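You operate a simulated robot arm through the tools that you are given. There is no shell and no other tool. Be economical: measure what you need, move in short steps, check, and stop when the job is done.

You are at the controls of a simulated robot arm. One attempt, no reset.

Task
Run the fan, trap the EXIT column, mark its top and stop the fan.
Fine: guard stays latched; tap to EXIT, then shut, before you stop; yellow marker level with the top; speed knob untouched; fan switch off at the end.

Only the result counts: the job must be done as asked and must still hold three seconds after the hand-in. Knocking over, shifting, dropping, spilling or breaking anything else fails it.

Robot
A 7-joint arm with a three-finger gripper on a trunk, on a base that drives. Base frame: it is fixed to the floor where the robot stands at the start and does not move with it; the origin is under the middle of the robot, x ahead of it, y to its left, z up; the surface under the hand at the start is at about z = 880. Units: mm, degrees, N and s.
Its first joint turns from -166.0 to 166.0 degrees. Places, roughly: black guard latch [400, -500, 1100]; blue tap lever [700, -2000, 1000]; green fan start button [700, -100, 1200]; mesh guard [600, -800, 1200]; red fan stop button [700, -100, 1200]; small fan [600, -800, 1100]; speed knob [700, 100, 1200]; switch with a red fan rocker [700, -200, 1000]. Payload 2.69 kg.
Tool frame: the origin (TCP) lies between the finger pads and is the grasp point; the fingertips stand 29 mm ahead of it; z points along the fingers, y is the line along which they close. The gripper opens to 120 mm. The gripper's body begins 78 mm behind the TCP.
Orientation is that of the tool frame in the base frame, as a unit quaternion [x, y, z, w]. With the fingers straight down and closing along the base's y, the tool's x points along the base's -x, its y along +y and its z along -z.

Tools
- The arm moves only by the tool arm_command. Its argument "targets" is a list of rows, each a list of 3 entries, a list of its own where there are three numbers: the opening, from 0 (shut) to 1 (fully open), then the shift along the base's x, y, z in units of 150 mm (1.0 is 150 mm), then the turn, a rotation vector about the base's x, y, z in units of 60 degrees (1.0 is 60 degrees). In form: [[hand, [tx, ty, tz], [rx, ry, rz]], ...]. A call has 1 to 10 rows; each row is the pose to reach, as a shift and turn from the pose commanded when the call began. A call with a number of a shift or a turn outside -1 to 1 is refused whole. Each row takes 0.2 s and may step no farther than 50 mm and 8.6 degrees from the row before; otherwise, or with a gripper value out of range, the whole call is refused. A pose out of reach is approached as far as the arm can. The call stops where the force on the tool passes 40 N (or 10 N more than at its start, if that is more) or the arm is blocked; 0.2 s more then pass. Each finger halts on what it meets, pressing with about 32 N; the grip force reading is that of the motor and also rises with nothing between the fingers. The clock runs only during rows and for 0.2 s after the last one: add rows that repeat a pose to give the fingers time. It gives the time, the measured TCP pose, the force on the tool (base axes), the opening and the grip force at its end, in the units of the frame above (readings bear some noise), with the torque about the TCP (base axes, N m) and any sound that the robot's microphone picked up.
- Cameras (640 x 400 px; columns grow to the right, rows downward): "scene" is now at [257.4, 123.7, 1464.7]; the picture's right is [-0.69, -0.72, 0.00], its down [-0.22, 0.21, -0.95] and it looks along [0.69, -0.66, -0.31] (base axes); focal length 281 px, centre (320, 200). "wrist" rides on the gripper at [63, 0, -104] in the tool frame; the picture's right is [0.00, 1.00, 0.00], its down [-0.83, 0.00, -0.56] and it looks along [-0.56, 0.00, 0.83] (tool axes); focal length 275 px, centre (320, 200). There is no depth. A picture from a camera that has moved, and an enlarged one, comes with that camera's place and axes in the base frame and with its lens.
- get_image(camera): a new picture of that camera. It takes no simulated time.
- lift_body(by): slides the trunk up (or, below 0, down) by that many mm; the arm and the scene camera ride with it, the base frame stays. It gives what a move gives, with no picture.
- drive_base(legs): drives the robot by 1 to 6 legs, each [ahead, left, turn to the left] in mm, mm and degrees, along the robot's own axes; the way and the turn of a leg run together, so that a leg with both is an arc; at most 1500 mm and 180 degrees a leg. The arm and the cameras ride along, it lands a little off, and it stops where it bumps. It gives what a move gives.
- head_to(pan, tilt): turns the head with the scene camera to pan (to the left, within 143 degrees either way) and tilt (down, from -29 to 69), counted from straight ahead of the robot. It gives what a move gives.
- enlarge(camera, box): a new picture of the part [left, top, right, bottom] of that camera's present view, enlarged. It takes no simulated time.
- hand_in(): hands the job in; it is judged then, once.

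Go step by step. Nothing tells you exact positions but the pictures and the camera data: compare them with the known pose of the tool, close in by small moves and look again before you grip or let go. The budget is 120 turns and 90 pictures, counting those below and the enlarged ones. Unless the task says otherwise, let go and move clear before handing in.

The tools are called after "Call:" as name(argument=value, ...) on one line, values as JSON. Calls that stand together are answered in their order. arm_command: Moves the arm, as the interface text tells. Its arguments: {"type":"object","properties":{"targets":{"type":"array","items":{"type":"array"}}},"required":["targets"]} The other tools are called the same way: lift_body (by) slides the trunk up or down; drive_base (legs) drives the base; head_to (pan, tilt) turns the head that bears the scene camera; get_image (camera) takes a picture; enlarge (camera, box) takes an enlarged picture of a part of a camera's view; hand_in () hands the job in.

At the start:

```text
time: 0.0
tool_pos: [563.2, -123.7, 1386.5]
tool_rot: [0.0, 1.0, 0.0, 0.0]
contact_force: [-0.3, -0.3, -0.9]
moment: [-0.01, 0.0, 0.0]
gripper_width: 120.1
grasp_force: 0.0
trunk travel left (down, up): [-425.0, 161.0]
robot x, y, heading: [-1.1, -2.3, -0.2]
head pan, tilt: [-43.9, 17.9]
```

scene: 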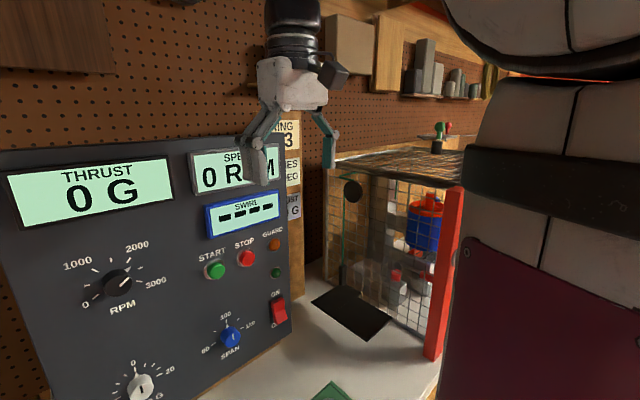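
wrist: 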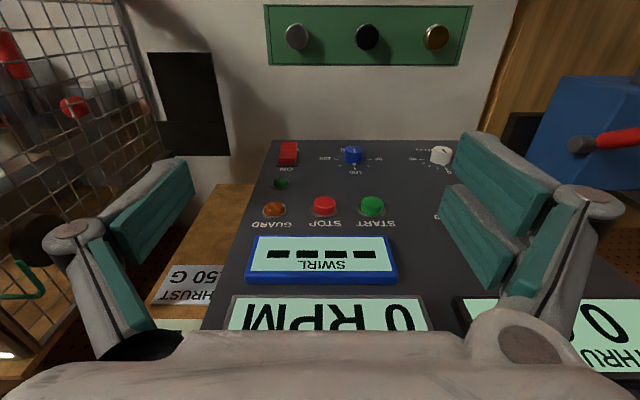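

I see the control panel ahead, with the guarded fan to the right and the robot's arm blocking part of the view. I'll look around with the head first.

Call:
head_to(pan=-75, tilt=15)

Call:
get_image(camera="scene")

Call:
head_to(pan=-10, tilt=20)

Call:
get_image(camera="scene")

```text
time: 1.0
tool_pos: [563.4, -123.6, 1385.3]
tool_rot: [0.0, 1.0, 0.0, -0.001]
contact_force: [0.4, 0.1, -0.1]
moment: [-0.01, 0.02, -0.02]
gripper_width: 119.8
grasp_force: 0.0
trunk travel left (down, up): [-425.0, 161.0]
robot x, y, heading: [-2.4, 0.8, -0.2]
head pan, tilt: [-75.0, 15.0]
```

```text
87 pictures are left
camera scene: at [214.4, 98.2, 1469.3], right [-0.97, -0.26, 0.0], down [-0.07, 0.25, -0.97], along [0.25, -0.93, -0.26], focal length 281 px, centre (320, 200)
```

scene: 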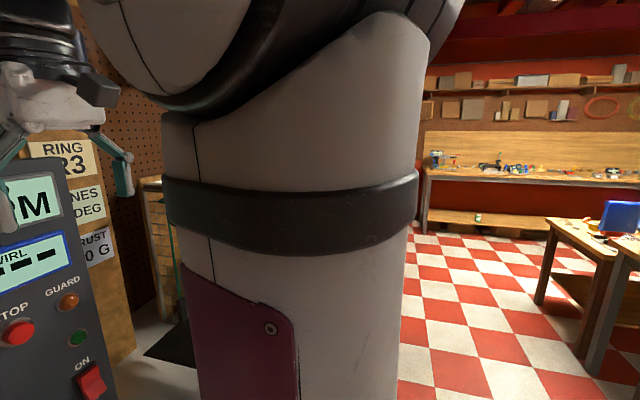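

```text
time: 2.3
tool_pos: [563.8, -123.8, 1384.8]
tool_rot: [0.0, 1.0, -0.001, -0.001]
contact_force: [0.3, -0.7, 0.2]
moment: [0.0, 0.02, 0.02]
gripper_width: 119.9
grasp_force: 0.0
trunk travel left (down, up): [-425.0, 161.0]
robot x, y, heading: [0.5, 0.5, 0.1]
head pan, tilt: [-10.0, 20.0]
```

```text
86 pictures are left
camera scene: at [281.9, 172.2, 1461.2], right [-0.17, -0.98, 0.0], down [-0.34, 0.06, -0.94], along [0.93, -0.16, -0.34], focal length 281 px, centre (320, 200)
```

scene: 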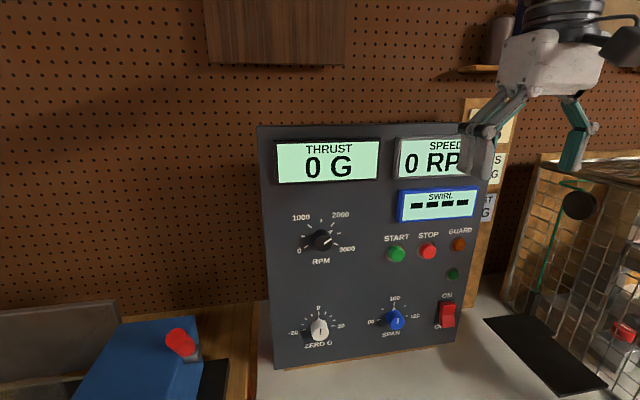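

The panel carries the START and STOP buttons, the knobs and the red rocker. I need to see the tap and manometer area, so I'll back off a little and look right.

Call:
drive_base(legs=[[-300, 0, 0], [0, -700, 0]])

Call:
head_to(pan=-20, tilt=15)

Call:
get_image(camera="scene")

Call:
head_to(pan=-80, tilt=15)

Call:
get_image(camera="scene")

```text
time: 7.8
tool_pos: [265.7, -833.5, 1384.2]
tool_rot: [0.0, 1.0, 0.0, 0.001]
contact_force: [-0.1, -0.3, 0.1]
moment: [0.01, 0.01, 0.03]
gripper_width: 120.1
grasp_force: 0.1
trunk travel left (down, up): [-425.0, 161.0]
robot x, y, heading: [-300.2, -710.1, 0.1]
head pan, tilt: [-10.0, 20.0]
```

```text
time: 8.6
tool_pos: [265.0, -831.5, 1384.7]
tool_rot: [0.0, 1.0, 0.0, 0.0]
contact_force: [-1.1, 0.1, -0.5]
moment: [0.02, -0.02, -0.01]
gripper_width: 120.2
grasp_force: 0.1
trunk travel left (down, up): [-425.0, 161.0]
robot x, y, heading: [-298.5, -708.7, 0.1]
head pan, tilt: [-20.0, 15.0]
```

```text
85 pictures are left
camera scene: at [-20.6, -552.1, 1469.3], right [-0.34, -0.94, 0.0], down [-0.24, 0.09, -0.97], along [0.91, -0.33, -0.26], focal length 281 px, centre (320, 200)
```

scene: 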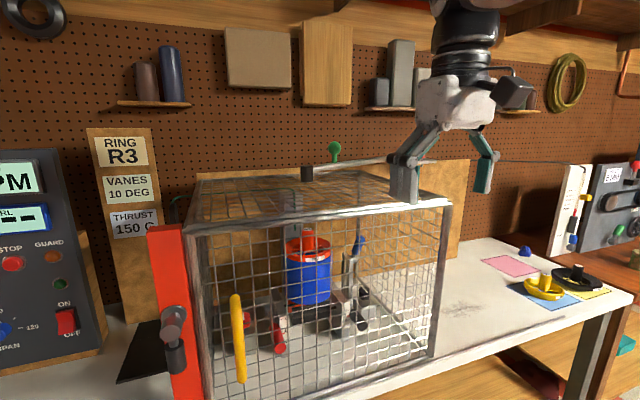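

```text
time: 9.9
tool_pos: [265.7, -832.8, 1386.2]
tool_rot: [-0.001, 1.0, 0.0, 0.0]
contact_force: [-0.4, -0.7, 0.0]
moment: [0.02, -0.02, 0.03]
gripper_width: 120.3
grasp_force: 0.0
trunk travel left (down, up): [-425.0, 161.0]
robot x, y, heading: [-299.0, -709.7, 0.1]
head pan, tilt: [-80.0, 15.0]
```

```text
84 pictures are left
camera scene: at [-92.0, -612.2, 1469.3], right [-0.98, -0.18, 0.0], down [-0.05, 0.25, -0.97], along [0.17, -0.95, -0.26], focal length 281 px, centre (320, 200)
```

scene: 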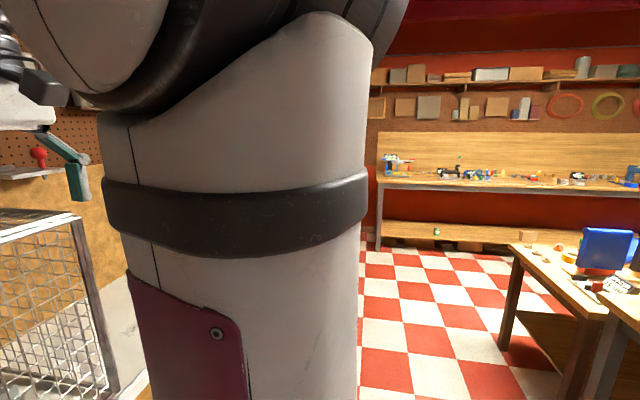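

The manometer is farther right, past the fan. I'll drive there and look.

Call:
drive_base(legs=[[0, -1000, 0]])

Call:
head_to(pan=-15, tilt=20)

Call:
get_image(camera="scene")

Call:
get_image(camera="wrist")

```text
time: 15.0
tool_pos: [274.7, -1825.3, 1385.6]
tool_rot: [-0.008, 1.0, 0.0, 0.0]
contact_force: [-0.4, 0.3, -0.4]
moment: [-0.04, -0.01, 0.0]
gripper_width: 120.0
grasp_force: 0.0
trunk travel left (down, up): [-425.0, 161.0]
robot x, y, heading: [-291.1, -1707.6, 0.7]
head pan, tilt: [-80.0, 15.0]
```

```text
time: 16.4
tool_pos: [272.9, -1825.9, 1385.4]
tool_rot: [-0.007, 1.0, 0.0, 0.0]
contact_force: [0.2, -0.5, 0.2]
moment: [-0.03, 0.0, 0.04]
gripper_width: 120.1
grasp_force: 0.1
trunk travel left (down, up): [-425.0, 161.0]
robot x, y, heading: [-290.2, -1708.3, 1.0]
head pan, tilt: [-15.0, 20.0]
```

```text
83 pictures are left
camera scene: at [-13.2, -1541.0, 1461.2], right [-0.25, -0.97, 0.0], down [-0.33, 0.08, -0.94], along [0.91, -0.23, -0.34], focal length 281 px, centre (320, 200)
```

scene: 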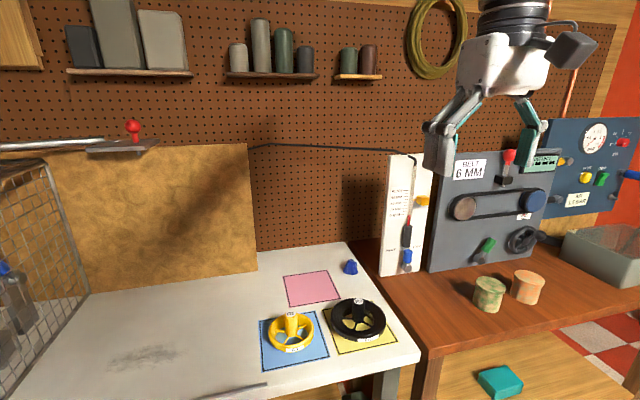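

```text
82 pictures are left
camera wrist: at [211.9, -1826.1, 1489.9], right [-0.02, 1.0, 0.0], down [0.83, 0.02, 0.56], along [0.56, 0.01, -0.83], focal length 275 px, centre (320, 200)
```

wrist: 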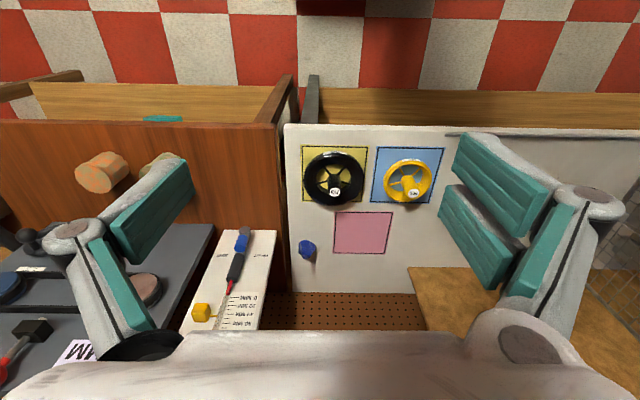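

The white board is the manometer, with its yellow marker and blue tap. I'll enlarge it.

Call:
enlarge(camera="scene", box=[360, 140, 460, 290])

Call:
enlarge(camera="wrist", box=[170, 220, 290, 340])

```text
2.67 times, centred on (410, 215) of scene
camera zoom: at [-13.2, -1541.0, 1461.2], right [-0.25, -0.97, 0.0], down [-0.33, 0.08, -0.94], along [0.91, -0.23, -0.34], focal length 750 px, centre (80, 160)
```

zoom: 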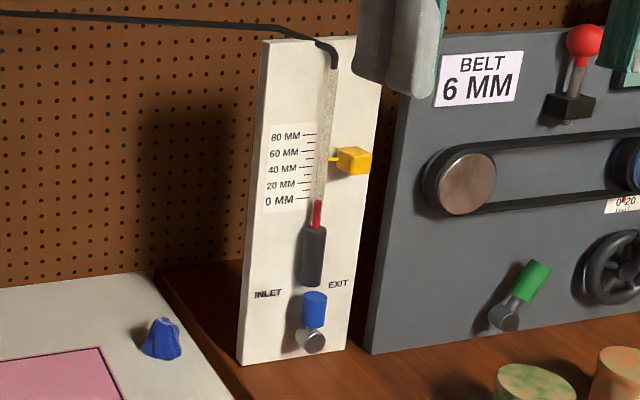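

```text
3.33 times, centred on (230, 280) of wrist
camera zoom: at [211.9, -1826.1, 1489.9], right [-0.02, 1.0, 0.0], down [0.83, 0.02, 0.56], along [0.56, 0.01, -0.83], focal length 918 px, centre (620, -67)
```

zoom: 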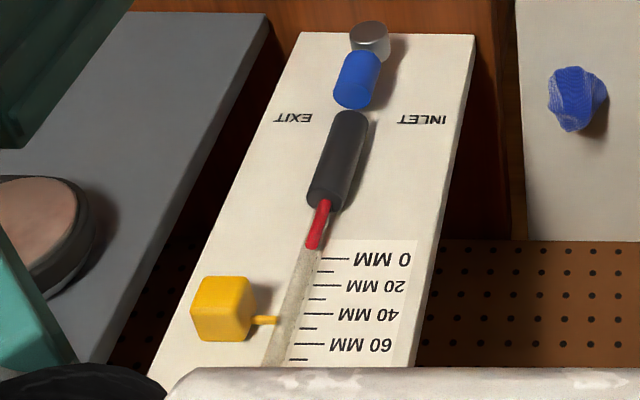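

From the two views the tap pivot is near (709, -2023, 915). I'll tilt the tool forward about 51° and shut the fingers, then drive back to the panel.

Call:
arm_command(targets=[[0.6, [0, 0, 0], [0, -0.14, 0]], [0.3, [0, 0, 0], [0, -0.28, 0]], [0, [0, 0, 0], [0, -0.42, 0]], [0, [0, 0, 0], [0, -0.56, 0]], [0, [0, 0, 0], [0, -0.7, 0]], [0, [0, 0, 0], [0, -0.84, 0]], [0, [0, 0, 0], [0, -0.84, 0]]])

Call:
drive_base(legs=[[0, 1250, 0], [0, 400, -1]])

Call:
head_to(pan=-15, tilt=20)

Call:
get_image(camera="scene")

Call:
get_image(camera="wrist")

```text
time: 18.0
tool_pos: [273.5, -1825.5, 1385.3]
tool_rot: [-0.005, 0.904, -0.003, 0.428]
contact_force: [-0.1, 0.0, -0.7]
moment: [-0.01, 0.0, -0.02]
gripper_width: 0.0
grasp_force: 28.5
trunk travel left (down, up): [-425.0, 161.0]
robot x, y, heading: [-286.2, -1707.9, 0.8]
head pan, tilt: [-15.0, 20.0]
```

```text
time: 26.3
tool_pos: [255.3, -208.7, 1385.1]
tool_rot: [0.007, 0.905, -0.009, 0.426]
contact_force: [0.2, 0.8, 0.2]
moment: [-0.01, -0.05, -0.01]
gripper_width: 0.0
grasp_force: 28.5
trunk travel left (down, up): [-425.0, 161.0]
robot x, y, heading: [-307.7, -73.8, -0.6]
head pan, tilt: [-15.0, 20.0]
```

```text
time: 26.9
tool_pos: [254.7, -207.0, 1384.1]
tool_rot: [0.007, 0.905, -0.009, 0.426]
contact_force: [0.4, 0.0, 0.3]
moment: [-0.01, 0.02, -0.01]
gripper_width: 0.0
grasp_force: 28.0
trunk travel left (down, up): [-425.0, 161.0]
robot x, y, heading: [-306.6, -75.7, -1.0]
head pan, tilt: [-15.0, 20.0]
```

```text
79 pictures are left
camera scene: at [-24.0, 84.0, 1461.2], right [-0.27, -0.96, 0.0], down [-0.33, 0.09, -0.94], along [0.9, -0.26, -0.34], focal length 281 px, centre (320, 200)
```

scene: 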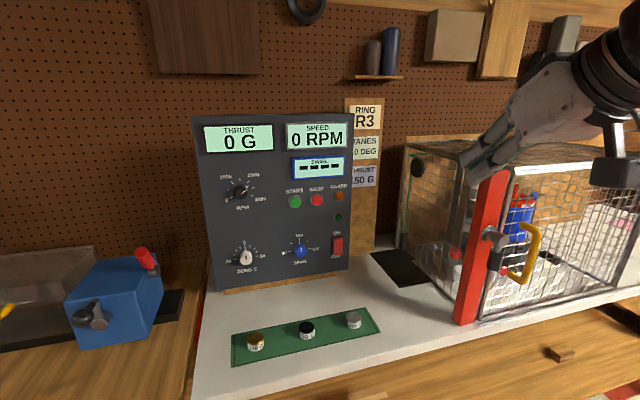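

```text
78 pictures are left
camera wrist: at [135.2, -205.9, 1403.3], right [0.02, 1.0, -0.01], down [0.1, 0.01, 0.99], along [0.99, -0.02, -0.1], focal length 275 px, centre (320, 200)
```

wrist: 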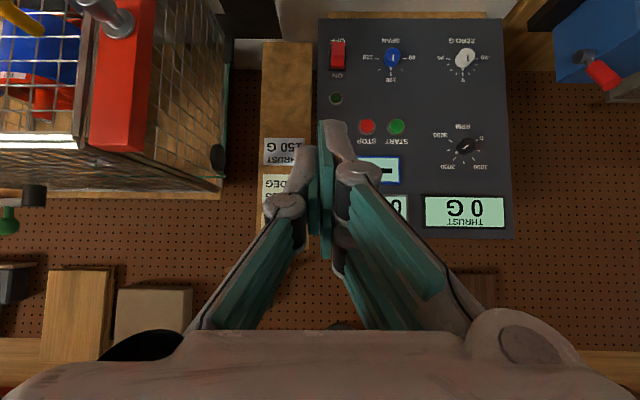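

The whole panel is in view now. I'll enlarge the panel and the latch.

Call:
enlarge(camera="scene", box=[190, 110, 370, 290])

Call:
enlarge(camera="scene", box=[400, 140, 560, 330])

Call:
enlarge(camera="wrist", box=[310, 20, 510, 150])

```text
2.22 times, centred on (280, 200) of scene
camera zoom: at [-24.0, 84.0, 1461.2], right [-0.27, -0.96, 0.0], down [-0.33, 0.09, -0.94], along [0.9, -0.26, -0.34], focal length 625 px, centre (409, 200)
```

zoom: 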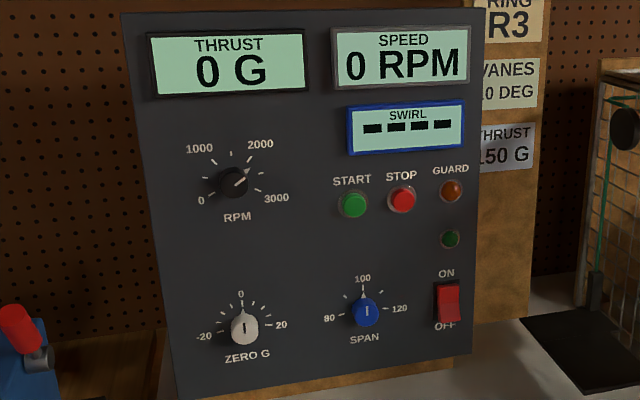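

```text
2.11 times, centred on (480, 235) of scene
camera zoom: at [-24.0, 84.0, 1461.2], right [-0.27, -0.96, 0.0], down [-0.33, 0.09, -0.94], along [0.9, -0.26, -0.34], focal length 592 px, centre (-17, 126)
```

zoom: 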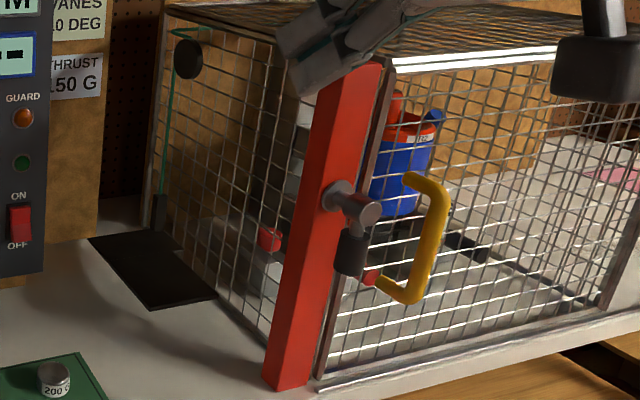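

```text
3.08 times, centred on (410, 85) of wrist
camera zoom: at [135.2, -205.9, 1403.3], right [0.02, 1.0, -0.01], down [0.1, 0.01, 0.99], along [0.99, -0.02, -0.1], focal length 847 px, centre (43, 554)
```

zoom: 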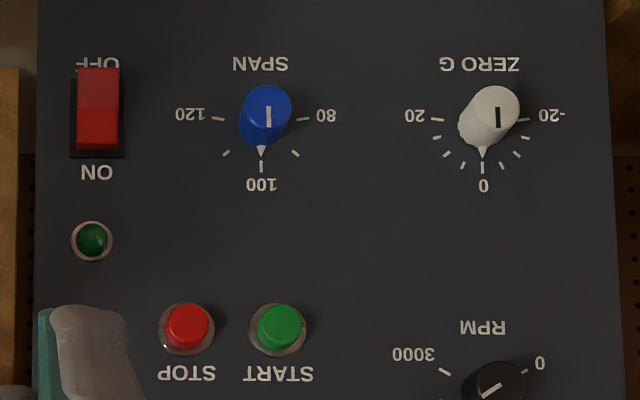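

Triangulated points: START (712, -54, 1186), STOP (715, -118, 1184) and rocker centre (711, -183, 1022). I'll drive ahead to within pressing reach.

Call:
drive_base(legs=[[250, 0, 1]])

Call:
head_to(pan=-20, tilt=25)

Call:
get_image(camera="wrist")

Call:
get_image(camera="scene")

```text
time: 28.7
tool_pos: [505.5, -199.2, 1385.3]
tool_rot: [-0.002, 0.905, -0.006, 0.426]
contact_force: [0.6, -0.3, -0.1]
moment: [-0.02, -0.02, 0.01]
gripper_width: 0.2
grasp_force: 28.9
trunk travel left (down, up): [-425.0, 161.0]
robot x, y, heading: [-57.7, -78.4, 0.1]
head pan, tilt: [-15.0, 20.0]
```

```text
time: 29.4
tool_pos: [504.1, -200.2, 1383.8]
tool_rot: [-0.002, 0.905, -0.005, 0.426]
contact_force: [-0.4, 0.0, -0.3]
moment: [0.02, -0.02, 0.01]
gripper_width: 0.0
grasp_force: 28.6
trunk travel left (down, up): [-425.0, 161.0]
robot x, y, heading: [-56.6, -73.5, 0.3]
head pan, tilt: [-20.0, 25.0]
```

```text
74 pictures are left
camera wrist: at [385.7, -199.0, 1403.3], right [0.0, 1.0, -0.01], down [0.1, 0.01, 0.99], along [0.99, 0.0, -0.1], focal length 275 px, centre (320, 200)
```

wrist: 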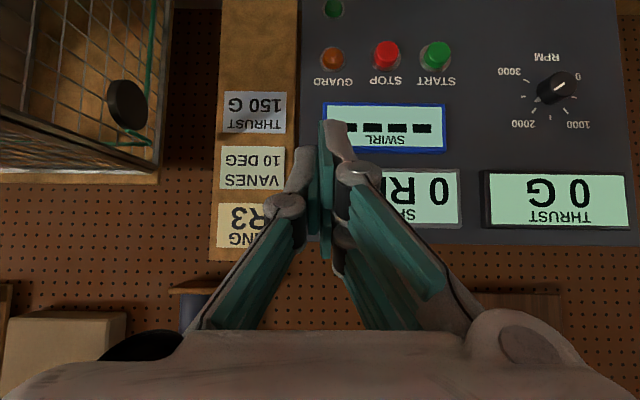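

```text
73 pictures are left
camera scene: at [217.8, 80.4, 1453.1], right [-0.34, -0.94, 0.0], down [-0.4, 0.14, -0.91], along [0.85, -0.31, -0.42], focal length 281 px, centre (320, 200)
```

scene: 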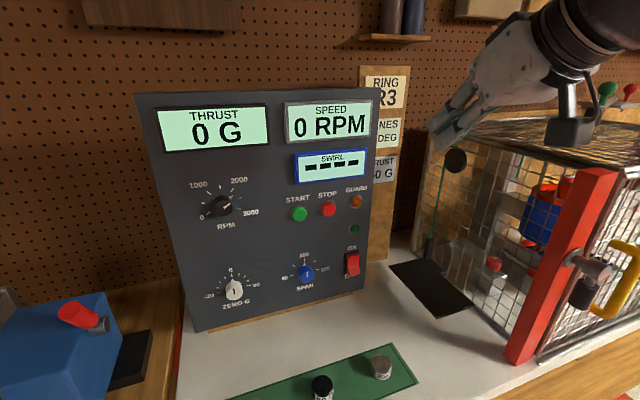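

START's position checks out from the new view. I'll look at the rocker more closely.

Call:
enlarge(camera="scene", box=[280, 180, 380, 290])

```text
3.64 times, centred on (330, 235) of scene
camera zoom: at [217.8, 80.4, 1453.1], right [-0.34, -0.94, 0.0], down [-0.4, 0.14, -0.91], along [0.85, -0.31, -0.42], focal length 1023 px, centre (284, 73)
```

zoom: 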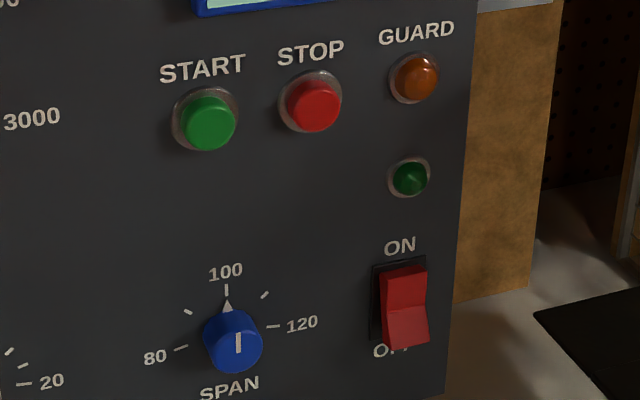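

The bottom of the rocker sticks out, so it looks already ON. I'll move to a point in front of START.

Call:
arm_command(targets=[[0, [0.1, 0.2, -0.15], [0, 0, 0]], [0, [0.2, 0.4, -0.3], [0, 0, 0]], [0, [0.3, 0.6, -0.5], [0, 0, 0]], [0, [0.4, 0.8, -0.7], [0, 0, 0]], [0, [0.6, 0.97, -0.85], [0, 0, 0]], [0, [0.75, 0.97, -1.0], [0, 0, 0]]])

Call:
arm_command(targets=[[0, [0.15, 0, -0.24], [0, 0, 0]]])

Call:
get_image(camera="wrist")

Call:
get_image(camera="scene")

```text
time: 30.8
tool_pos: [616.6, -51.9, 1235.7]
tool_rot: [-0.002, 0.905, -0.004, 0.425]
contact_force: [-1.1, 0.1, -0.1]
moment: [-0.02, -0.02, -0.01]
gripper_width: 0.2
grasp_force: 29.1
trunk travel left (down, up): [-425.0, 161.0]
robot x, y, heading: [-54.8, -79.1, 0.2]
head pan, tilt: [-20.0, 25.0]
```

```text
time: 31.2
tool_pos: [640.9, -52.0, 1199.8]
tool_rot: [-0.002, 0.905, -0.005, 0.426]
contact_force: [-0.8, 0.9, 0.9]
moment: [-0.04, -0.01, 0.0]
gripper_width: 0.1
grasp_force: 28.4
trunk travel left (down, up): [-425.0, 161.0]
robot x, y, heading: [-60.5, -78.3, 0.4]
head pan, tilt: [-20.0, 25.0]
```

```text
71 pictures are left
camera wrist: at [520.7, -51.4, 1218.1], right [0.0, 1.0, -0.01], down [0.1, 0.01, 0.99], along [0.99, 0.0, -0.1], focal length 275 px, centre (320, 200)
```

wrist: 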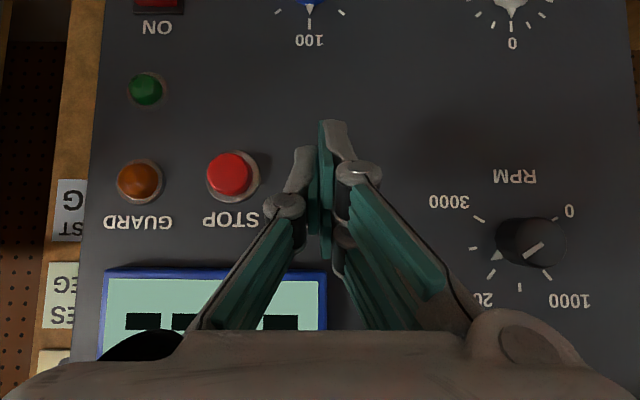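

```text
70 pictures are left
camera scene: at [217.3, 80.5, 1453.2], right [-0.34, -0.94, 0.0], down [-0.4, 0.14, -0.91], along [0.85, -0.31, -0.42], focal length 281 px, centre (320, 200)
```

scene: 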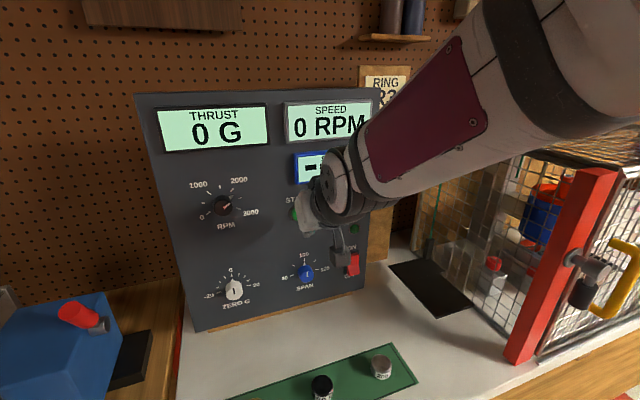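

The fingertips are in front of START. I'll press forward gently.

Call:
arm_command(targets=[[0, [0.1, -0.01, 0], [0, 0, 0]], [0, [0.2, -0.01, 0], [0, 0, 0]], [0, [0.26, -0.01, 0], [0, 0, 0]], [0, [0.32, -0.01, 0], [0, 0, 0]], [0, [0.36, -0.01, 0], [0, 0, 0]], [0, [0.4, -0.01, 0], [0, 0, 0]]])

Call:
get_image(camera="wrist")

Call:
get_image(camera="scene")

```text
time: 32.4
tool_pos: [687.0, -55.0, 1199.2]
tool_rot: [-0.002, 0.906, -0.007, 0.424]
contact_force: [-32.3, -0.8, 18.3]
moment: [0.17, -0.36, -0.02]
gripper_width: 0.0
grasp_force: 28.3
trunk travel left (down, up): [-425.0, 161.0]
robot x, y, heading: [-60.3, -78.4, 0.4]
head pan, tilt: [-20.0, 25.0]
heard: click
stopped in row 5: the force on the tool passed its limit at 46 N (the readings are from after the stop); the commanded pose is now the measured one
```

```text
69 pictures are left
camera wrist: at [568.0, -54.5, 1218.4], right [0.0, 1.0, -0.02], down [0.11, 0.02, 0.99], along [0.99, 0.0, -0.11], focal length 275 px, centre (320, 200)
```

wrist: 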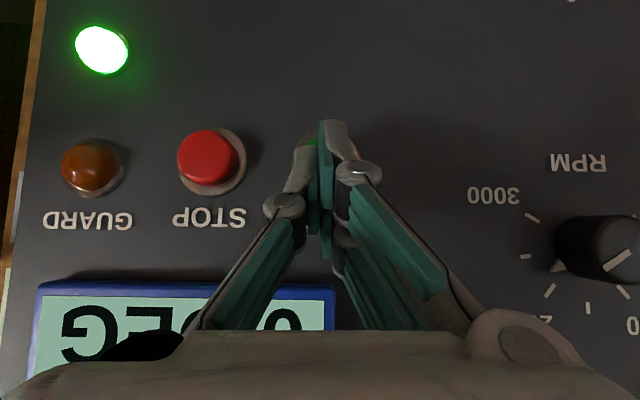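

```text
68 pictures are left
camera scene: at [214.5, 80.4, 1453.9], right [-0.34, -0.94, 0.0], down [-0.4, 0.14, -0.91], along [0.85, -0.31, -0.42], focal length 281 px, centre (320, 200)
```

scene: 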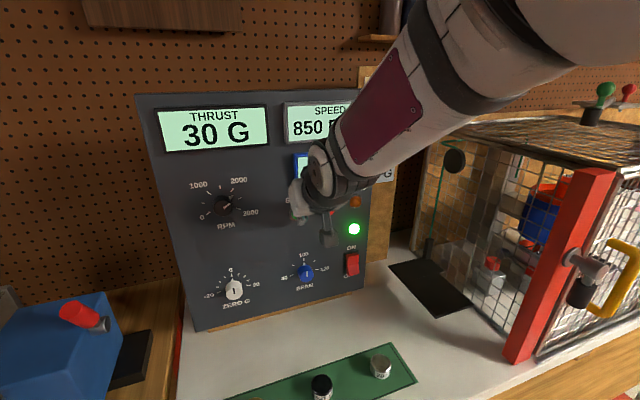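

The fan is running, with the green lamp lit and rpm rising. I'll retract, raise and drive to the manometer.

Call:
arm_command(targets=[[0, [-0.25, 0, 0], [0, 0, 0]], [0, [-0.5, 0, 0.15], [0, 0, 0]], [0, [-0.7, 0, 0.4], [0, 0, 0]], [0, [-0.85, 0, 0.7], [0, 0, 0]], [0, [-1.0, 0, 0.95], [0, 0, 0]]])

Call:
drive_base(legs=[[-250, 0, 0], [0, -900, 0], [0, -900, 0]])

Call:
head_to(pan=-25, tilt=25)

Call:
get_image(camera="scene")

Call:
get_image(camera="wrist")

```text
refused: row 4 steps farther than a row can; nothing moved
```

```text
time: 36.4
tool_pos: [440.0, -422.6, 1196.4]
tool_rot: [-0.013, 0.906, -0.001, 0.423]
contact_force: [-1.1, 2.1, 1.2]
moment: [0.02, -0.03, -0.04]
gripper_width: 0.0
grasp_force: 28.1
trunk travel left (down, up): [-425.0, 161.0]
robot x, y, heading: [-309.7, -455.5, 0.4]
head pan, tilt: [-20.0, 25.0]
stopped in leg 2: the force on the tool passed its limit at 69 N (the readings are from after the stop); the commanded pose is now the measured one
```

```text
time: 37.0
tool_pos: [440.0, -422.3, 1196.4]
tool_rot: [-0.013, 0.906, -0.002, 0.423]
contact_force: [-1.0, 4.0, 0.6]
moment: [0.01, 0.0, 0.03]
gripper_width: 0.0
grasp_force: 28.7
trunk travel left (down, up): [-425.0, 161.0]
robot x, y, heading: [-310.9, -457.4, 0.3]
head pan, tilt: [-25.0, 25.0]
```

```text
67 pictures are left
camera scene: at [-36.0, -305.8, 1453.1], right [-0.42, -0.91, 0.0], down [-0.38, 0.18, -0.91], along [0.82, -0.38, -0.42], focal length 281 px, centre (320, 200)
```

scene: 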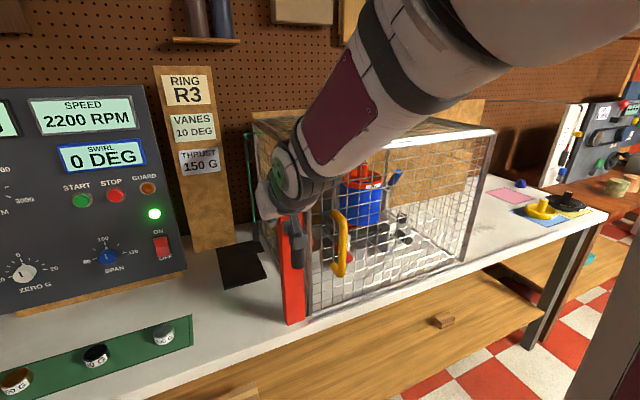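

```text
66 pictures are left
camera wrist: at [320.4, -425.0, 1216.3], right [-0.02, 1.0, -0.02], down [0.11, 0.02, 0.99], along [0.99, 0.02, -0.11], focal length 275 px, centre (320, 200)
```

wrist: 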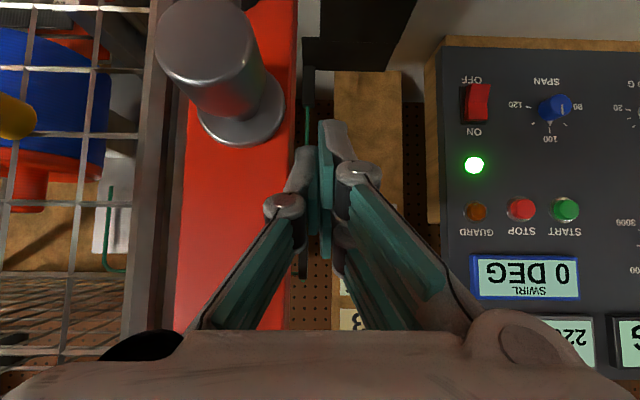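

My chained call was a mistake: the arm move was refused, and the base then bumped the fingers lightly into the red guard post. The fan still runs and the guard lamp shows no fault. I'll back away to the left and check.

Call:
drive_base(legs=[[0, 120, 0]])

Call:
enlarge(camera="scene", box=[220, 100, 480, 340])

```text
time: 38.3
tool_pos: [439.3, -298.2, 1197.9]
tool_rot: [-0.013, 0.906, -0.001, 0.423]
contact_force: [0.5, 0.5, -1.2]
moment: [0.01, -0.01, -0.01]
gripper_width: 0.0
grasp_force: 28.6
trunk travel left (down, up): [-425.0, 161.0]
robot x, y, heading: [-309.3, -336.1, 0.7]
head pan, tilt: [-25.0, 25.0]
```

```text
1.67 times, centred on (350, 220) of scene
camera zoom: at [-37.1, -182.9, 1453.1], right [-0.42, -0.91, 0.0], down [-0.38, 0.18, -0.91], along [0.82, -0.38, -0.42], focal length 469 px, centre (270, 167)
```

zoom: 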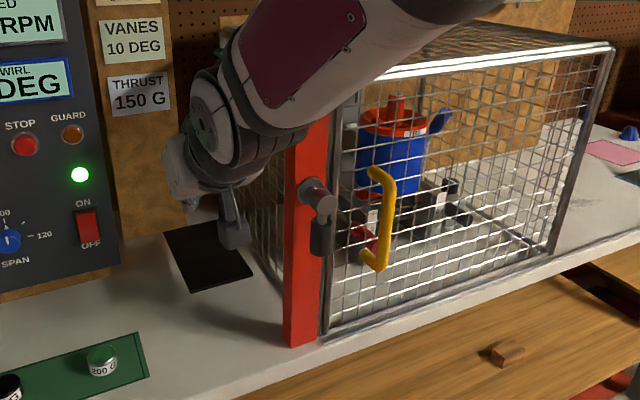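

The guard, post and latch look unchanged. Now I'll retract and raise the arm well clear of the guard.

Call:
arm_command(targets=[[0, [-0.1, 0, 0.25], [0, 0, 0]], [0, [-0.2, 0, 0.5], [0, 0, 0]], [0, [-0.4, 0, 0.7], [0, 0, 0]], [0, [-0.6, 0, 0.9], [0, 0, 0]], [0, [-0.85, 0, 1.0], [0, 0, 0]], [0, [-1.0, 0, 1.0], [0, 0, 0]]])

```text
time: 39.7
tool_pos: [290.1, -297.8, 1349.1]
tool_rot: [-0.013, 0.906, -0.001, 0.423]
contact_force: [0.2, -0.1, 0.4]
moment: [-0.03, -0.03, -0.01]
gripper_width: 0.0
grasp_force: 28.2
trunk travel left (down, up): [-425.0, 161.0]
robot x, y, heading: [-312.7, -333.3, 0.3]
head pan, tilt: [-25.0, 25.0]
```

The arm is clear at z 1350 and x 290. I'll drive right to the manometer.

Call:
drive_base(legs=[[-50, 0, 0], [0, -800, 0], [0, -790, 0]])

Call:
head_to(pan=-20, tilt=22)

Call:
get_image(camera="scene")

Call:
get_image(camera="wrist")

```text
time: 48.3
tool_pos: [260.0, -1886.0, 1349.0]
tool_rot: [-0.012, 0.906, -0.002, 0.423]
contact_force: [0.0, -0.2, 0.0]
moment: [0.01, 0.0, -0.04]
gripper_width: 0.0
grasp_force: 28.6
trunk travel left (down, up): [-425.0, 161.0]
robot x, y, heading: [-337.1, -1923.9, 0.4]
head pan, tilt: [-25.0, 25.0]
```

```text
time: 49.0
tool_pos: [259.9, -1885.9, 1349.1]
tool_rot: [-0.012, 0.906, -0.002, 0.423]
contact_force: [-0.3, -1.1, 0.0]
moment: [-0.03, 0.0, 0.01]
gripper_width: 0.0
grasp_force: 28.4
trunk travel left (down, up): [-425.0, 161.0]
robot x, y, heading: [-338.6, -1921.1, 0.3]
head pan, tilt: [-20.0, 22.0]
```

```text
64 pictures are left
camera scene: at [-62.6, -1763.1, 1457.9], right [-0.34, -0.94, 0.0], down [-0.35, 0.13, -0.93], along [0.87, -0.31, -0.37], focal length 281 px, centre (320, 200)
```

scene: 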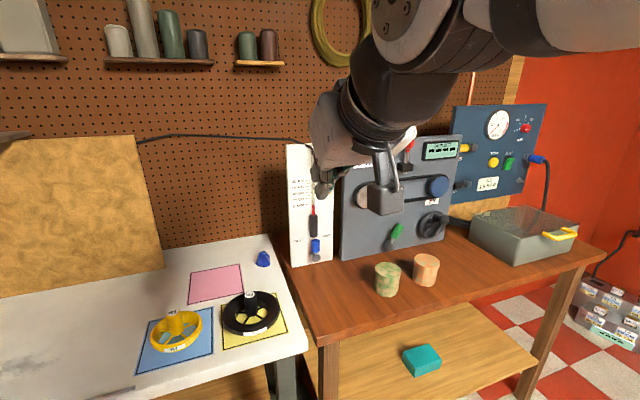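

```text
63 pictures are left
camera wrist: at [140.4, -1888.4, 1368.2], right [-0.02, 1.0, -0.02], down [0.11, 0.02, 0.99], along [0.99, 0.02, -0.11], focal length 275 px, centre (320, 200)
```

wrist: 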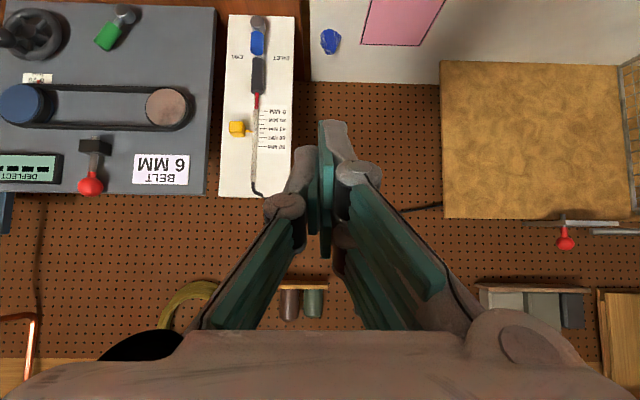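

I'll drive ahead to within reach of the manometer and look again.

Call:
drive_base(legs=[[250, 0, 0]])

Call:
get_image(camera="scene")

Call:
enlarge(camera="wrist", box=[120, 0, 320, 200])

```text
time: 50.8
tool_pos: [508.7, -1883.0, 1349.5]
tool_rot: [-0.012, 0.906, -0.002, 0.423]
contact_force: [0.0, -0.1, 0.9]
moment: [-0.04, 0.02, 0.0]
gripper_width: 0.1
grasp_force: 29.3
trunk travel left (down, up): [-425.0, 161.0]
robot x, y, heading: [-92.6, -1915.3, 0.4]
head pan, tilt: [-20.0, 22.0]
```

```text
62 pictures are left
camera scene: at [184.9, -1760.7, 1458.0], right [-0.33, -0.94, 0.0], down [-0.35, 0.13, -0.93], along [0.87, -0.31, -0.37], focal length 281 px, centre (320, 200)
```

scene: 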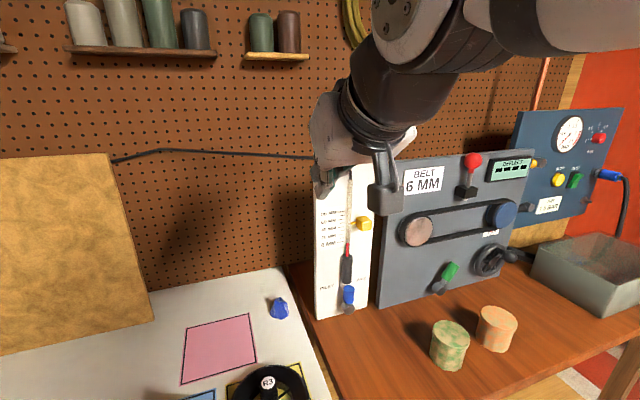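

```text
2.00 times, centred on (220, 100) of wrist
camera zoom: at [388.2, -1885.5, 1368.2], right [-0.03, 1.0, -0.02], down [0.11, 0.02, 0.99], along [0.99, 0.02, -0.11], focal length 551 px, centre (520, 400)
```

zoom: 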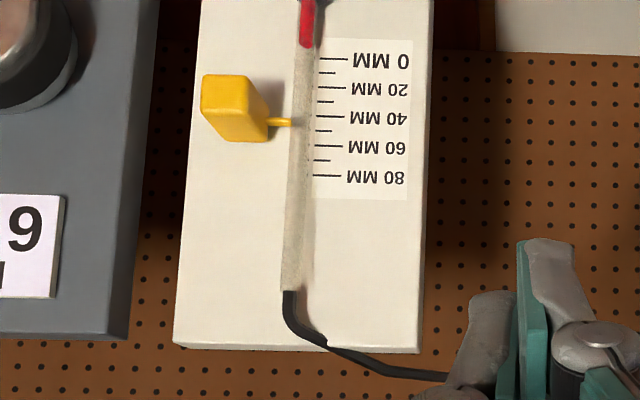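

The tap is low on the board. I'll come down in front of it with the fingers half open, staying well off the board.

Call:
arm_command(targets=[[0, [0.05, -0.15, -0.25], [0, 0, 0]], [0.1, [0.1, -0.3, -0.5], [0, 0, 0]], [0.2, [0.2, -0.5, -0.7], [0, 0, 0]], [0.3, [0.3, -0.7, -0.85], [0, 0, 0]], [0.4, [0.35, -0.88, -1.0], [0, 0, 0]]])

Call:
arm_command(targets=[[0.5, [0, 0, -0.3], [0, 0, 0]], [0.5, [0, 0, -0.6], [0, 0, 0]]])

Call:
get_image(camera="wrist")

Call:
get_image(camera="scene")

```text
time: 52.0
tool_pos: [560.9, -2014.0, 1198.7]
tool_rot: [-0.014, 0.906, -0.002, 0.423]
contact_force: [-0.4, 0.2, 1.2]
moment: [-0.05, 0.0, -0.01]
gripper_width: 47.9
grasp_force: 0.0
trunk travel left (down, up): [-425.0, 161.0]
robot x, y, heading: [-92.6, -1914.3, 0.4]
head pan, tilt: [-20.0, 22.0]
```

```text
time: 52.6
tool_pos: [574.5, -2021.9, 1118.6]
tool_rot: [-0.015, 0.906, -0.001, 0.422]
contact_force: [-0.8, -0.5, -0.9]
moment: [0.01, -0.01, -0.02]
gripper_width: 60.2
grasp_force: 0.0
out of reach, approached as far as the arm can: row 2
trunk travel left (down, up): [-425.0, 161.0]
robot x, y, heading: [-90.2, -1923.2, 0.4]
head pan, tilt: [-20.0, 22.0]
```

```text
60 pictures are left
camera wrist: at [455.2, -2024.3, 1138.0], right [-0.03, 1.0, -0.02], down [0.11, 0.02, 0.99], along [0.99, 0.03, -0.11], focal length 275 px, centre (320, 200)
```

wrist: 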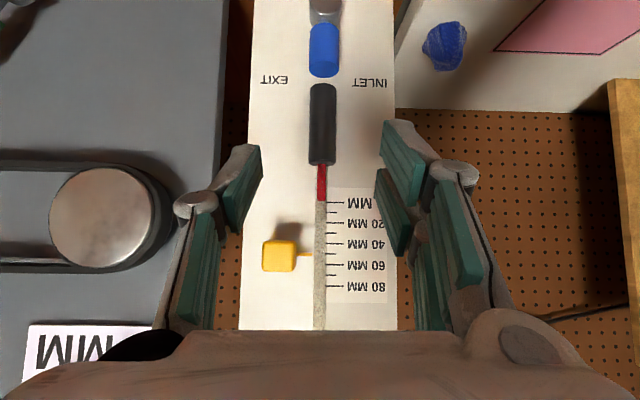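

```text
59 pictures are left
camera scene: at [184.8, -1760.2, 1457.9], right [-0.33, -0.94, 0.0], down [-0.35, 0.12, -0.93], along [0.87, -0.31, -0.37], focal length 281 px, centre (320, 200)
```

scene: 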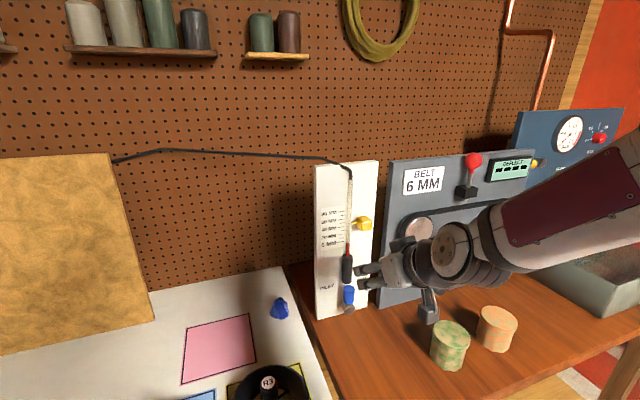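

The arm can't get lower here, so I'll slide the trunk down. The handle is at about (690, -2017, 974) and about 27 mm thick.

Call:
lift_body(by=-140)

Call:
get_image(camera="wrist")

Call:
get_image(camera="scene")

```text
time: 54.3
tool_pos: [647.7, -2022.7, 979.8]
tool_rot: [-0.013, 0.907, 0.0, 0.421]
contact_force: [0.8, -0.1, -0.1]
moment: [-0.01, 0.04, 0.0]
gripper_width: 60.0
grasp_force: 0.0
trunk travel left (down, up): [-285.0, 301.0]
robot x, y, heading: [-83.9, -1917.3, 0.4]
head pan, tilt: [-20.0, 22.0]
```

```text
58 pictures are left
camera wrist: at [527.6, -2024.7, 999.3], right [-0.03, 1.0, -0.02], down [0.11, 0.02, 0.99], along [0.99, 0.03, -0.11], focal length 275 px, centre (320, 200)
```

wrist: 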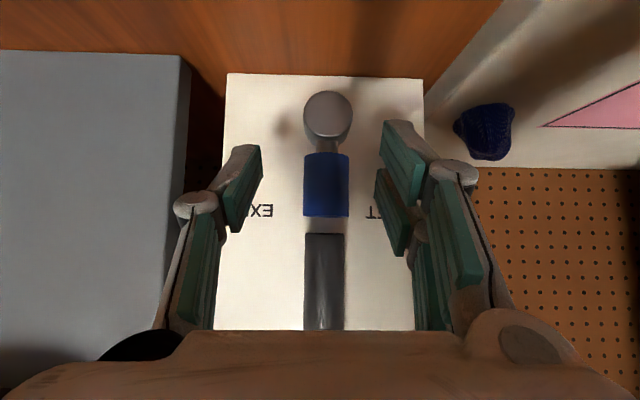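

```text
57 pictures are left
camera scene: at [258.1, -1760.1, 1318.5], right [-0.33, -0.94, 0.0], down [-0.35, 0.13, -0.93], along [0.87, -0.31, -0.37], focal length 281 px, centre (320, 200)
```

scene: 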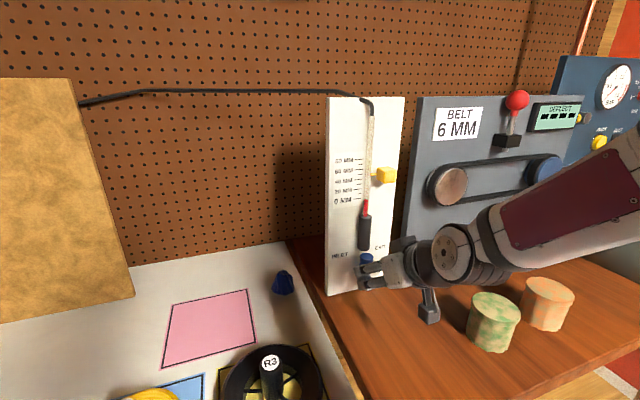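

The handle is centred between the fingers. I'll move forward 35 mm to straddle it, then check.

Call:
arm_command(targets=[[0.5, [0.12, 0.037, -0.01], [0, 0, 0]], [0.5, [0.24, 0.037, -0.02], [0, 0, 0]]])

Call:
get_image(camera="wrist")

```text
time: 54.9
tool_pos: [682.9, -2017.2, 977.2]
tool_rot: [-0.013, 0.907, -0.001, 0.421]
contact_force: [-1.1, -0.2, -0.7]
moment: [0.0, -0.01, 0.01]
gripper_width: 59.9
grasp_force: 0.1
trunk travel left (down, up): [-285.0, 301.0]
robot x, y, heading: [-92.0, -1920.3, 0.1]
head pan, tilt: [-20.0, 22.0]
```

```text
56 pictures are left
camera wrist: at [564.0, -2019.9, 996.7], right [-0.03, 1.0, -0.02], down [0.11, 0.02, 0.99], along [0.99, 0.03, -0.11], focal length 275 px, centre (320, 200)
```

wrist: 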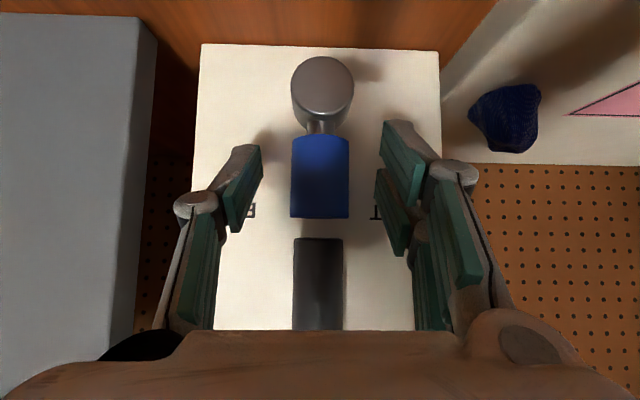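

The geometry agrees: handle at (690, -2017), pivot height about 935. I'll close on the handle.

Call:
arm_command(targets=[[0.1, [0, 0, 0], [0, 0, 0]], [0.1, [0, 0, 0], [0, 0, 0]], [0.1, [0, 0, 0], [0, 0, 0]]])

Call:
get_image(camera="wrist")

```text
time: 55.7
tool_pos: [682.6, -2016.1, 976.1]
tool_rot: [-0.014, 0.907, -0.001, 0.421]
contact_force: [0.8, 3.5, 2.7]
moment: [0.23, 0.04, 0.0]
gripper_width: 27.1
grasp_force: 44.4
trunk travel left (down, up): [-285.0, 301.0]
robot x, y, heading: [-95.9, -1917.6, 0.3]
head pan, tilt: [-20.0, 22.0]
```

```text
55 pictures are left
camera wrist: at [564.0, -2019.6, 996.8], right [-0.03, 1.0, -0.02], down [0.11, 0.02, 0.99], along [0.99, 0.03, -0.11], focal length 275 px, centre (320, 200)
```

wrist: 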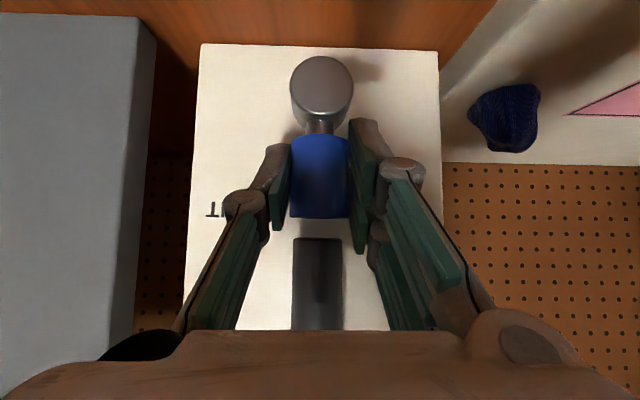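

I have the handle. I'll turn it toward EXIT (−y) about the pivot, first to about 32°.

Call:
arm_command(targets=[[0.1, [0, -0.039, -0.003], [0.133, 0, 0]], [0.1, [0, -0.077, -0.011], [0.267, 0, 0]], [0.1, [0, -0.114, -0.024], [0.4, 0, 0]], [0.1, [0, -0.148, -0.043], [0.533, 0, 0]]])

Call:
get_image(camera="scene")

Call:
get_image(camera="wrist")

```text
time: 56.7
tool_pos: [682.7, -2042.1, 971.1]
tool_rot: [0.104, 0.871, 0.25, 0.41]
contact_force: [2.9, -16.4, 4.9]
moment: [-0.63, -0.61, -0.39]
gripper_width: 27.1
grasp_force: 45.2
trunk travel left (down, up): [-285.0, 301.0]
robot x, y, heading: [-87.6, -1920.1, 0.6]
head pan, tilt: [-20.0, 22.0]
```

```text
54 pictures are left
camera scene: at [258.0, -1760.8, 1318.6], right [-0.33, -0.94, 0.0], down [-0.35, 0.13, -0.93], along [0.87, -0.31, -0.37], focal length 281 px, centre (320, 200)
```

scene: 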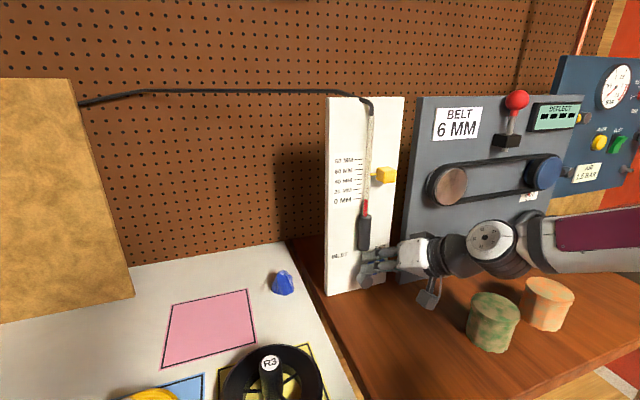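

```text
53 pictures are left
camera wrist: at [563.9, -2053.2, 984.9], right [-0.02, 0.86, 0.52], down [0.11, -0.51, 0.85], along [0.99, 0.08, -0.08], focal length 275 px, centre (320, 200)
```

wrist: 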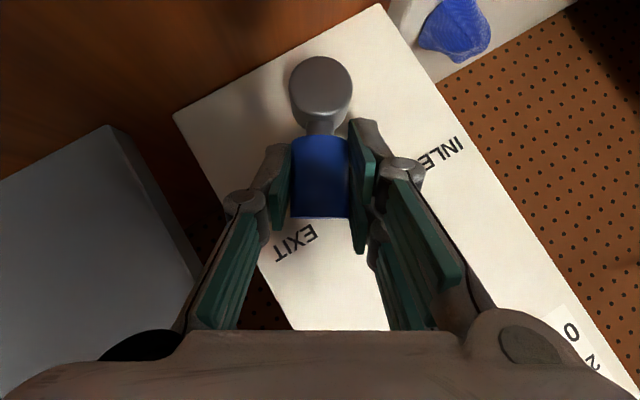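

The lever follows, and the effective radius is about 50 mm. I'll continue toward the EXIT label.

Call:
arm_command(targets=[[0.1, [0, -0.066, -0.035], [0.133, 0, 0]], [0.1, [0, -0.1, -0.067], [0.267, 0, 0]]])

Call:
get_image(camera="scene")

Call:
get_image(camera="wrist")

```text
time: 57.3
tool_pos: [682.9, -2047.1, 963.0]
tool_rot: [0.149, 0.831, 0.365, 0.394]
contact_force: [-7.3, 1.2, 7.7]
moment: [-1.38, -0.01, 0.02]
gripper_width: 30.3
grasp_force: 44.9
trunk travel left (down, up): [-285.0, 301.0]
robot x, y, heading: [-90.1, -1915.1, 0.8]
head pan, tilt: [-20.0, 22.0]
stopped in row 2: the force on the tool passed its limit at 52 N (the readings are from after the stop); the commanded pose is now the measured one
```

```text
52 pictures are left
camera scene: at [257.4, -1759.4, 1318.7], right [-0.33, -0.94, 0.0], down [-0.35, 0.12, -0.93], along [0.87, -0.31, -0.37], focal length 281 px, centre (320, 200)
```

scene: 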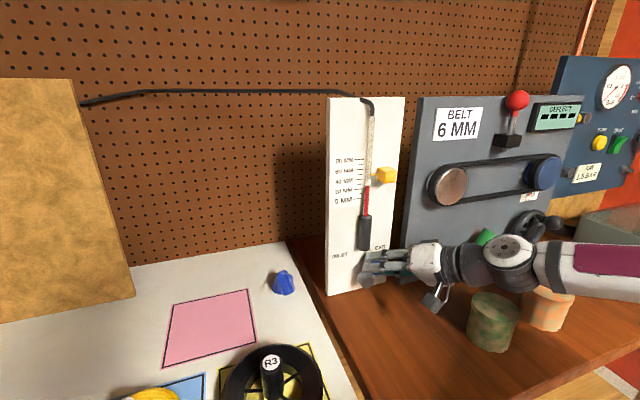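

```text
51 pictures are left
camera wrist: at [564.3, -2064.4, 974.2], right [-0.04, 0.69, 0.72], down [0.11, -0.71, 0.69], along [0.99, 0.11, -0.05], focal length 275 px, centre (320, 200)
```

wrist: 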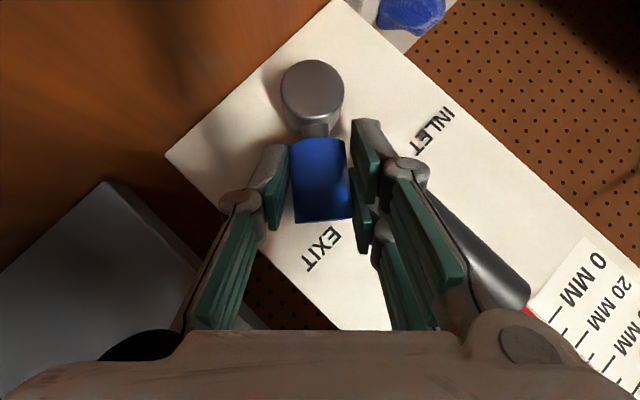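

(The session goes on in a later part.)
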